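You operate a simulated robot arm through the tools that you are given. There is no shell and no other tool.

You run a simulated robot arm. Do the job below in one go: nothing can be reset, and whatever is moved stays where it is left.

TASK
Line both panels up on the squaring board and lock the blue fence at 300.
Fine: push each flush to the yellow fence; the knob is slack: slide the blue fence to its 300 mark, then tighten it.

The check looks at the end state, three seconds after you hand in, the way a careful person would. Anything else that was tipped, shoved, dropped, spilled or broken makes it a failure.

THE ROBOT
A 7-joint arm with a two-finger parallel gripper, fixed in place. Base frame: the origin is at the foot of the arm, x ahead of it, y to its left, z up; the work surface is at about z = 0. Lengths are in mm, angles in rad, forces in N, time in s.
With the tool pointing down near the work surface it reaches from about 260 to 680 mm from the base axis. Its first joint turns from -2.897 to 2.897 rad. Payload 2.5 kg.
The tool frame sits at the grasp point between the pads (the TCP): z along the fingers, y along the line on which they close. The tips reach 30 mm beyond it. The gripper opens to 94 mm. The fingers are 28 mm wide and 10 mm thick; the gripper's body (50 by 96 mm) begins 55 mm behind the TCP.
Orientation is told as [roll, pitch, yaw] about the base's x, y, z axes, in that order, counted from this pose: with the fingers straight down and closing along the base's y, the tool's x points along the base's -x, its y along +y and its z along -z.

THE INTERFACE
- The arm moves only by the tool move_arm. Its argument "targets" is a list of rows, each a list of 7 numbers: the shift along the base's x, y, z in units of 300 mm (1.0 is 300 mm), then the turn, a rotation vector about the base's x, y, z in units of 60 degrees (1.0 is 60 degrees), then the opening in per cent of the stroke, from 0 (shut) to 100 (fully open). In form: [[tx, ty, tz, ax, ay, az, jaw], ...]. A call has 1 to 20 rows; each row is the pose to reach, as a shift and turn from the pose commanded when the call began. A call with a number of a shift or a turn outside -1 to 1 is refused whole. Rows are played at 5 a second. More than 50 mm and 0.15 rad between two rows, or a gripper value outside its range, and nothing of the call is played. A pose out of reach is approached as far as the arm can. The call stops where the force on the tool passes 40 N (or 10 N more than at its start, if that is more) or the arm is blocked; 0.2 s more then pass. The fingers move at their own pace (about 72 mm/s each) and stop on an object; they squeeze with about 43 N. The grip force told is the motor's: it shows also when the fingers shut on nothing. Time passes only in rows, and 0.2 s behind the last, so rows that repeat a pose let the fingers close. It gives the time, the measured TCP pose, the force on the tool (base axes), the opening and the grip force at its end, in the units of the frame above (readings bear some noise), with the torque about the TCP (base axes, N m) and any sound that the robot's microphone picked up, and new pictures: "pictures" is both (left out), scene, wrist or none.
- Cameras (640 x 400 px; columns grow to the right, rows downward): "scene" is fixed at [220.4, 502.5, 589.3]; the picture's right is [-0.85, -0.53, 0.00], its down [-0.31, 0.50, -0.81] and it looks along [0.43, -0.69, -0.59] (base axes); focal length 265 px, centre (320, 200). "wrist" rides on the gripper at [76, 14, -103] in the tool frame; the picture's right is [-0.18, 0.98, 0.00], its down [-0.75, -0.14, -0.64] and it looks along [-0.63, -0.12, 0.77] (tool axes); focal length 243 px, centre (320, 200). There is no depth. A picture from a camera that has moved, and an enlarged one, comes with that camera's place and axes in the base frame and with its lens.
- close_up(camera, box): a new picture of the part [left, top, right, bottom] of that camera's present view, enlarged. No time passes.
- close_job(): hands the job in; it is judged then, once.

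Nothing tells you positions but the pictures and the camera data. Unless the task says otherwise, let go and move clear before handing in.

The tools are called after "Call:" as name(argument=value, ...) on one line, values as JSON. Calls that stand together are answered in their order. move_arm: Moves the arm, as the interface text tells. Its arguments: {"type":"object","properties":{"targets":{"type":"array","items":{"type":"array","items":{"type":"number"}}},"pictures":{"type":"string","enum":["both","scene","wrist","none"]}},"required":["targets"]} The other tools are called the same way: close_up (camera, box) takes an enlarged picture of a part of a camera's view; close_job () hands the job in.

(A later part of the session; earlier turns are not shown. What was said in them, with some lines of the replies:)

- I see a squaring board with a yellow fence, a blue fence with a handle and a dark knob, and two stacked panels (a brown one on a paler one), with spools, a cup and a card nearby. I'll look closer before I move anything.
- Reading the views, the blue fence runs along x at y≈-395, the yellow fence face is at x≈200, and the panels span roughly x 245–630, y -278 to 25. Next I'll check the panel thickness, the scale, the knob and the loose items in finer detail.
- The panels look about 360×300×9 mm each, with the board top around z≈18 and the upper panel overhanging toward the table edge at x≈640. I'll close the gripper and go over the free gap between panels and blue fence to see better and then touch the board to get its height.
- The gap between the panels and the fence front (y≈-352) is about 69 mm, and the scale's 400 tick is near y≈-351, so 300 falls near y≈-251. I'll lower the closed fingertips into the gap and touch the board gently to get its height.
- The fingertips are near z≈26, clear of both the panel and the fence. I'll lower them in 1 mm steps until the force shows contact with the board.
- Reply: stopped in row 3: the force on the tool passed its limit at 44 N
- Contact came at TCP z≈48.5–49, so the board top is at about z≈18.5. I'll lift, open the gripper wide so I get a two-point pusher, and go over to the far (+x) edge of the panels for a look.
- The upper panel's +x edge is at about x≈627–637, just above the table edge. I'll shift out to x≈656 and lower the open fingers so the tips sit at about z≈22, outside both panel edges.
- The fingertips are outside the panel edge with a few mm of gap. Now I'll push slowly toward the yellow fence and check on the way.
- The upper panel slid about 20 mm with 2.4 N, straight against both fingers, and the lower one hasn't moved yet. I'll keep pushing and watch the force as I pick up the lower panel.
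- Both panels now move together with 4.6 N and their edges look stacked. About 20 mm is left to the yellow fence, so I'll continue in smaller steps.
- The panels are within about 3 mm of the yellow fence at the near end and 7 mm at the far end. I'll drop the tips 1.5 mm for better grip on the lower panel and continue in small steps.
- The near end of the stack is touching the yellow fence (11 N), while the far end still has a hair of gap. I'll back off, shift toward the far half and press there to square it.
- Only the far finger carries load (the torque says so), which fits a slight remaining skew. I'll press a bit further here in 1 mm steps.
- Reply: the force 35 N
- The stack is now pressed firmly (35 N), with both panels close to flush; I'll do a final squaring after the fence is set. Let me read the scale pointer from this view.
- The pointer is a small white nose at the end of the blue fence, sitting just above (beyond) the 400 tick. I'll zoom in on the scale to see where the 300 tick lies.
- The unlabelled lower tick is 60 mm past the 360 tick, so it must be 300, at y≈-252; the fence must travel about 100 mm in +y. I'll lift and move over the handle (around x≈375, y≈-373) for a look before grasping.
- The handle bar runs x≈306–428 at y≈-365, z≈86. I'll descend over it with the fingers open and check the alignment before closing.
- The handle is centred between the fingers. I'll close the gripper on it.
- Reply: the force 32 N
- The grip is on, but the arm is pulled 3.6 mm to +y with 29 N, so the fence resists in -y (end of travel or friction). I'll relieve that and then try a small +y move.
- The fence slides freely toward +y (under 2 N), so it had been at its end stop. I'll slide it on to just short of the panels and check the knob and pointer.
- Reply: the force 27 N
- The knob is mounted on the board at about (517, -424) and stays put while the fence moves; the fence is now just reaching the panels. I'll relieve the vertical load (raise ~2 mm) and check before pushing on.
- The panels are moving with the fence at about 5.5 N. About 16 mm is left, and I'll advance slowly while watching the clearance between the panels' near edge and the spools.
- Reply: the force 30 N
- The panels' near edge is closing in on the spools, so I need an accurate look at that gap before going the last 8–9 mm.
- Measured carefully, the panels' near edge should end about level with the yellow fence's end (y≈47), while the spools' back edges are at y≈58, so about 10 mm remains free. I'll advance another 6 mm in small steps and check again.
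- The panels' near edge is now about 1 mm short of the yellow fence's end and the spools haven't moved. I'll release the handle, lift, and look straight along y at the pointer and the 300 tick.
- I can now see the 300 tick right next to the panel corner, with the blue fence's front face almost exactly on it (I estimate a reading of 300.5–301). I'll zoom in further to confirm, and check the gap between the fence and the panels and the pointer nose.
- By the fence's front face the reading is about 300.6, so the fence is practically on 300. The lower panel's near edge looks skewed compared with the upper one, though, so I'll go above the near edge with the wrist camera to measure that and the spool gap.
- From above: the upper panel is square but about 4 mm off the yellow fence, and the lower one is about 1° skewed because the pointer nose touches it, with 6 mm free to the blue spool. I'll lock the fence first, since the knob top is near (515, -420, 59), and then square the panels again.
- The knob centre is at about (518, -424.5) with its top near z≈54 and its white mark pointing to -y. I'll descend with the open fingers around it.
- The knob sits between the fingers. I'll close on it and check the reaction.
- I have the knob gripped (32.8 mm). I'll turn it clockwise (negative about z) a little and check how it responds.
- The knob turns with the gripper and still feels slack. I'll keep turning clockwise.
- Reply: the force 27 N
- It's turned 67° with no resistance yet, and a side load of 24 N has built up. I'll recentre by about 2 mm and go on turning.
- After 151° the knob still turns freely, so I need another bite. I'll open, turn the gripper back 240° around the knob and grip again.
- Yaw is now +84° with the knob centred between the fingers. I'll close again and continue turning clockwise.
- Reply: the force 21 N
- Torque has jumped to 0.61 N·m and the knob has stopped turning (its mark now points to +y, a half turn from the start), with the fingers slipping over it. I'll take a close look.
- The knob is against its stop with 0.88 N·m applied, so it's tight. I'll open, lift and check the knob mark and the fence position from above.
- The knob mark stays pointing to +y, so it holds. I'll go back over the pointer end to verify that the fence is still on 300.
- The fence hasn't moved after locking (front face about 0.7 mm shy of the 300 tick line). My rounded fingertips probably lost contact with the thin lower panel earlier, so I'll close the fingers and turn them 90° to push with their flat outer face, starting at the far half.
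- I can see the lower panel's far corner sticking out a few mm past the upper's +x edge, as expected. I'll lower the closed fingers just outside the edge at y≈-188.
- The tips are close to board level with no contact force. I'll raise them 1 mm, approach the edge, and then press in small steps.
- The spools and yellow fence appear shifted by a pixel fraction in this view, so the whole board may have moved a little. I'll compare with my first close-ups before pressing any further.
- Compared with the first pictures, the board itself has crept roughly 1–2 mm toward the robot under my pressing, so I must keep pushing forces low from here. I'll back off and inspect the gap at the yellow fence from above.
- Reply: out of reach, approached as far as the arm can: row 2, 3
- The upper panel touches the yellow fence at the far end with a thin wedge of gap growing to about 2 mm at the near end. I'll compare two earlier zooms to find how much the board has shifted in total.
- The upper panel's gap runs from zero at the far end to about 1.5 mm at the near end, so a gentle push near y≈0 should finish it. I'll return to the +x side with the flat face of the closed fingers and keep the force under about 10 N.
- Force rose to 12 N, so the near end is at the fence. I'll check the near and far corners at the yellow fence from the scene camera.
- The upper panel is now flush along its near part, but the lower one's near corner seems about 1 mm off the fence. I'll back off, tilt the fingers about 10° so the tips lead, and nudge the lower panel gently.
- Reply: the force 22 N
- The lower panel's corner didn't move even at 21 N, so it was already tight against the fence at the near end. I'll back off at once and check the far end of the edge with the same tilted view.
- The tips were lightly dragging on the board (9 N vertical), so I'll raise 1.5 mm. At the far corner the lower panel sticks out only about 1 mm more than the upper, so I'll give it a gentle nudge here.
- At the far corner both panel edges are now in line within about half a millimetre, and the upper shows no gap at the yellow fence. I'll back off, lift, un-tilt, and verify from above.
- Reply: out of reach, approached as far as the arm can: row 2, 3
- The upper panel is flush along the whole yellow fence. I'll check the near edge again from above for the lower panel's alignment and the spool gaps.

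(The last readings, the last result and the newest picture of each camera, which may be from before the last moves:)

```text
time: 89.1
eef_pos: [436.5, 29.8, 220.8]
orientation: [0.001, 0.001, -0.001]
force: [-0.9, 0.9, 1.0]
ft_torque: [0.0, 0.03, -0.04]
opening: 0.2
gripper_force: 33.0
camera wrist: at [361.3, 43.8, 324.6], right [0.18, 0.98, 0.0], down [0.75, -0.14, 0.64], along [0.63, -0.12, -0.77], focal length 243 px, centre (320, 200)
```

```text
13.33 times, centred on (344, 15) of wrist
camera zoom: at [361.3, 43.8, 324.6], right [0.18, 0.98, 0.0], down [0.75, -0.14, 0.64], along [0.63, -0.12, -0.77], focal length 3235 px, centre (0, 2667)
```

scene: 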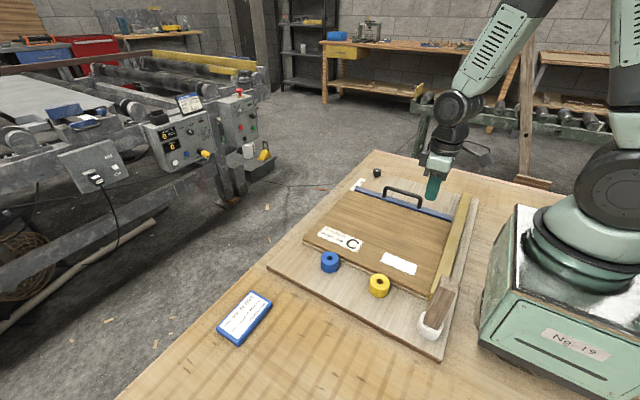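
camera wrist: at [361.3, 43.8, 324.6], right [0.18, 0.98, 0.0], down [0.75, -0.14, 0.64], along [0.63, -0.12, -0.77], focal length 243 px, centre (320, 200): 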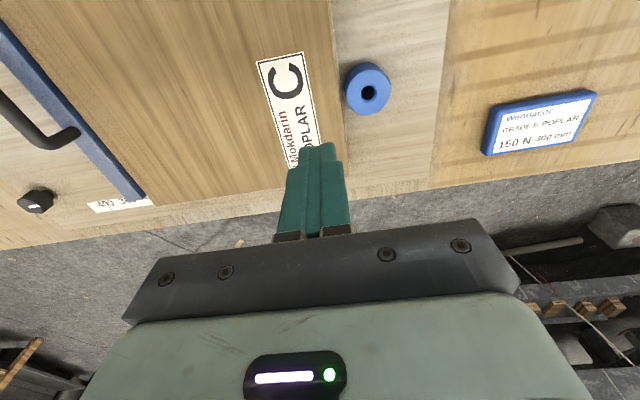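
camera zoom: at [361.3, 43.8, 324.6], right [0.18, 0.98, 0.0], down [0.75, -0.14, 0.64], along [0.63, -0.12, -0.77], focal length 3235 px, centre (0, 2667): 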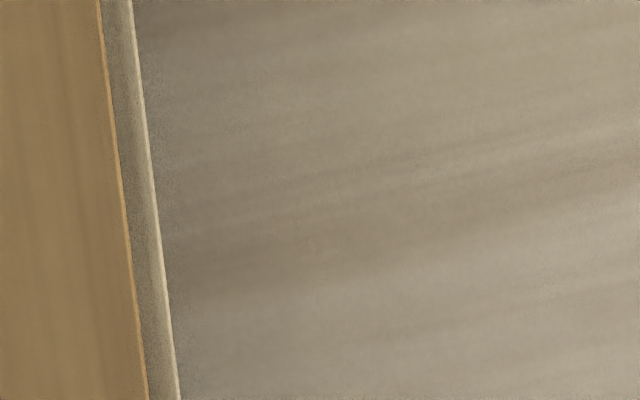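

Both panels' near edges are now parallel (y≈50 and y≈52.7) with 4–5 mm still free to the spools. I'll do a last check of the fence reading and knob from above the pointer end.

Call:
move_arm(targets=[[0.06, -0.14, 0, 0, 0, 0, 0], [0.12, -0.28, -0.03, 0, 0, 0, 0], [0.18, -0.42, -0.06, 0, 0, 0, 0], [0.24, -0.56, -0.1, 0, 0, 0, 0], [0.3, -0.7, -0.14, 0, 0, 0, 0], [0.36, -0.84, -0.19, 0, 0, 0, 0], [0.4, -0.98, -0.19, 0, 0, 0, 0], [0.4, -0.98, -0.19, 0, 0, 0, 0]], pictures="both")

Call:
close_up(camera="wrist", box=[312, 70, 352, 95])

Call:
close_up(camera="wrist", box=[320, 90, 352, 110])

Call:
close_up(camera="wrist", box=[90, 40, 350, 160])

```text
time: 90.9
eef_pos: [557.4, -264.7, 166.5]
orientation: [0.002, 0.002, 0.001]
force: [-0.2, -0.1, 0.2]
ft_torque: [0.01, -0.03, 0.03]
opening: 0.1
gripper_force: 33.2
camera wrist: at [481.2, -251.4, 269.2], right [0.18, 0.98, 0.0], down [0.75, -0.14, 0.64], along [0.63, -0.12, -0.77], focal length 243 px, centre (320, 200)
```

scene: 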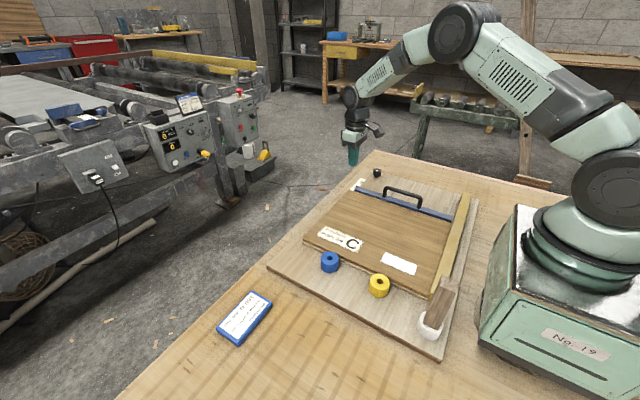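
wrist: 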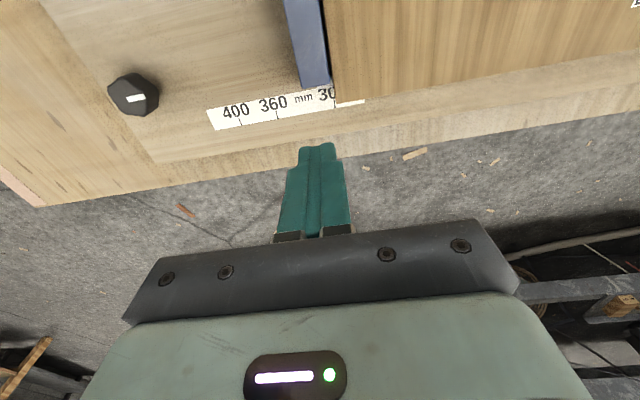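

```text
16.00 times, centred on (332, 82) of wrist
camera zoom: at [481.2, -251.4, 269.2], right [0.18, 0.98, 0.0], down [0.75, -0.14, 0.64], along [0.63, -0.12, -0.77], focal length 3882 px, centre (128, 2080)
```

zoom: 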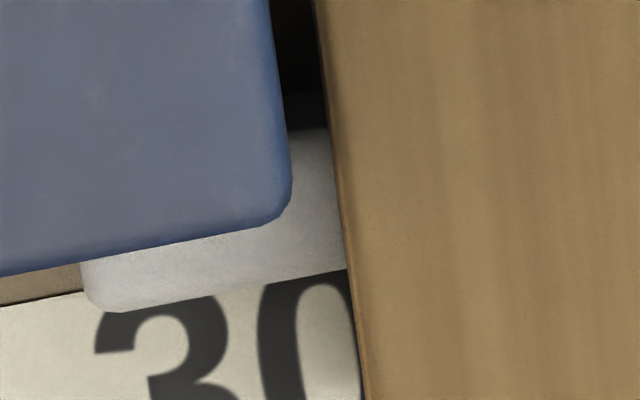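

```text
16.00 times, centred on (336, 100) of wrist
camera zoom: at [481.2, -251.4, 269.2], right [0.18, 0.98, 0.0], down [0.75, -0.14, 0.64], along [0.63, -0.12, -0.77], focal length 3882 px, centre (64, 1800)
```

zoom: 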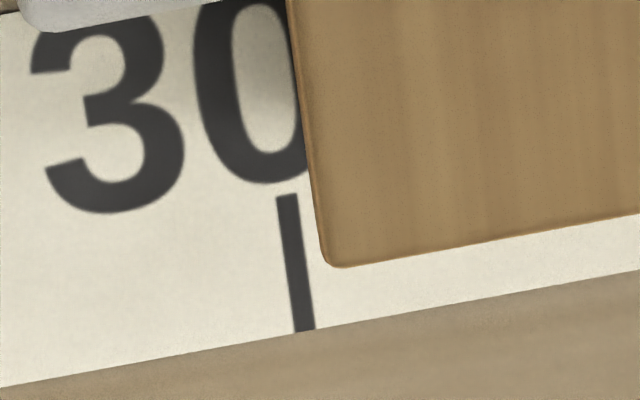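

```text
2.46 times, centred on (220, 100) of wrist
camera zoom: at [481.2, -251.4, 269.2], right [0.18, 0.98, 0.0], down [0.75, -0.14, 0.64], along [0.63, -0.12, -0.77], focal length 597 px, centre (566, 446)
```

zoom: 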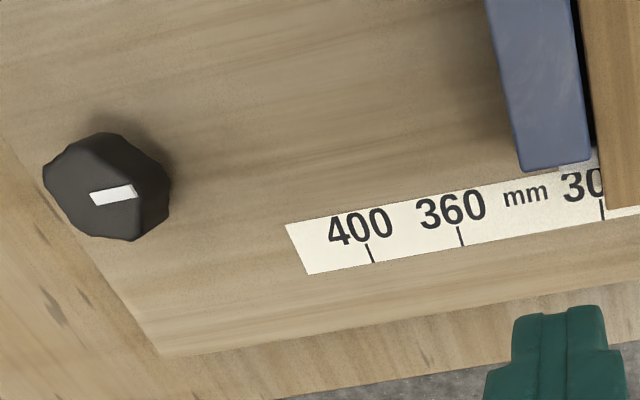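

The fence reads about 300.7–300.9 by its front face and stays put, and the knob mark is still at its tightened position. Everything is in place, so I'll lift away to a clear parking pose and take a last look.

Call:
move_arm(targets=[[0, 0, 0.15, 0, 0, 0, 20], [-0.05, 0, 0.3, 0, 0, 0, 40], [-0.15, -0.01, 0.42, 0, 0, 0, 60], [-0.27, -0.02, 0.52, 0, 0, 0, 80], [-0.4, -0.03, 0.6, 0, 0, 0, 100], [-0.54, -0.04, 0.63, 0, 0, 0, 100], [-0.68, -0.05, 0.63, 0, 0, 0, 100], [-0.8, -0.06, 0.63, 0, 0, 0, 100], [-0.88, -0.07, 0.63, 0, 0, 0, 100], [-0.88, -0.07, 0.63, 0, 0, 0, 100]], pictures="both")

Call:
close_up(camera="scene", box=[260, 150, 500, 300])

Call:
close_up(camera="scene", box=[200, 240, 480, 400])

```text
time: 93.1
eef_pos: [295.0, -285.8, 353.6]
orientation: [0.002, 0.003, 0.001]
force: [0.0, 0.8, -0.3]
ft_torque: [-0.01, -0.01, 0.03]
opening: 93.9
gripper_force: 0.1
camera wrist: at [219.4, -271.9, 456.3], right [0.18, 0.98, 0.0], down [0.75, -0.14, 0.64], along [0.63, -0.12, -0.77], focal length 243 px, centre (320, 200)
```

scene: 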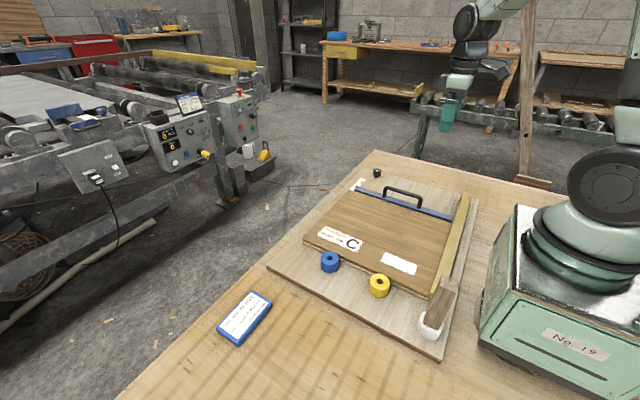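
wrist: 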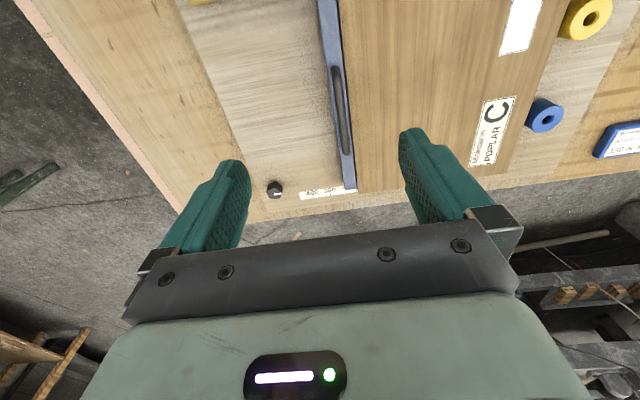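

```text
2.67 times, centred on (380, 225) of scene
camera zoom: at [220.4, 502.5, 589.3], right [-0.85, -0.53, 0.0], down [-0.31, 0.5, -0.81], along [0.43, -0.69, -0.59], focal length 708 px, centre (160, 133)
```

zoom: 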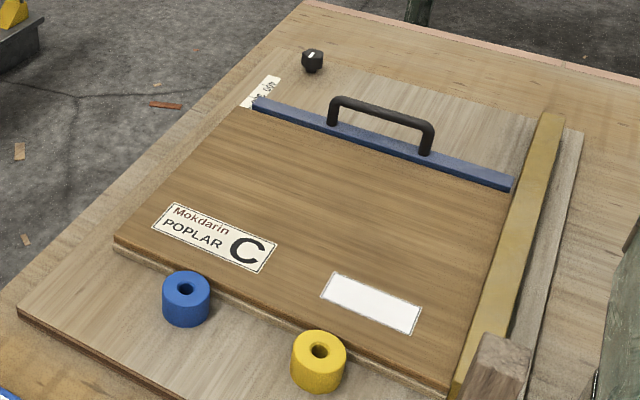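

```text
2.29 times, centred on (340, 320) of scene
camera zoom: at [220.4, 502.5, 589.3], right [-0.85, -0.53, 0.0], down [-0.31, 0.5, -0.81], along [0.43, -0.69, -0.59], focal length 606 px, centre (274, -74)
```

zoom: 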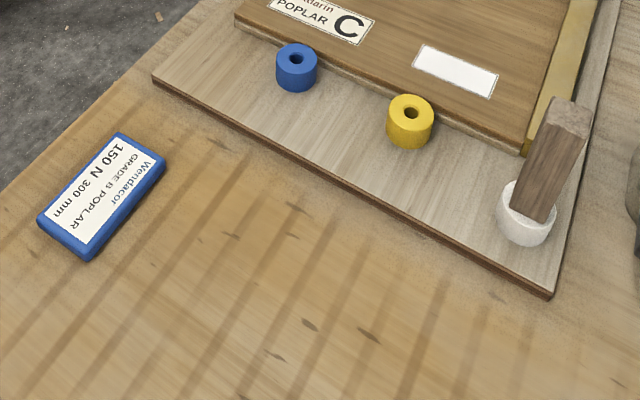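

Both panels are flush to the yellow fence, and the blue fence is at 300 with its knob tightened. The spools, the cup with the wood block, and the card are standing where they were, and the arm is clear, so I'm handing in.

Call:
close_job()

```text
The job is handed in.
```

I lined both panels up flush to the yellow fence, set the blue fence to its 300 mark and tightened the knob. The job is handed in; I don't have the check's result.

- **Panels:** from above I could see no gap between the upper panel and the yellow fence. The lower panel's fence edge is hidden under the upper one. I judged it flush because its outer edge lines up with the upper's to about half a millimetre and it would not move any further when pushed.
- **Blue fence:** its front face reads about 300.7–300.9, so it sits just under 1 mm short of the tick. I took the front face as the reference. The small white block at the fence's end sticks out about 5 mm past the face, so reading from its tip would give about 295–296.
- **Knob:** it turned half a turn clockwise to a hard stop. Nothing moved on the fence or knob afterwards when I rechecked them.
- **Board shift:** the squaring board is loose on the table, and it crept about 2 mm toward the robot while I was pressing the panels. The spools and the cup on it are still upright, and I saw no other movement. The spools are about 4–5 mm from the panels.
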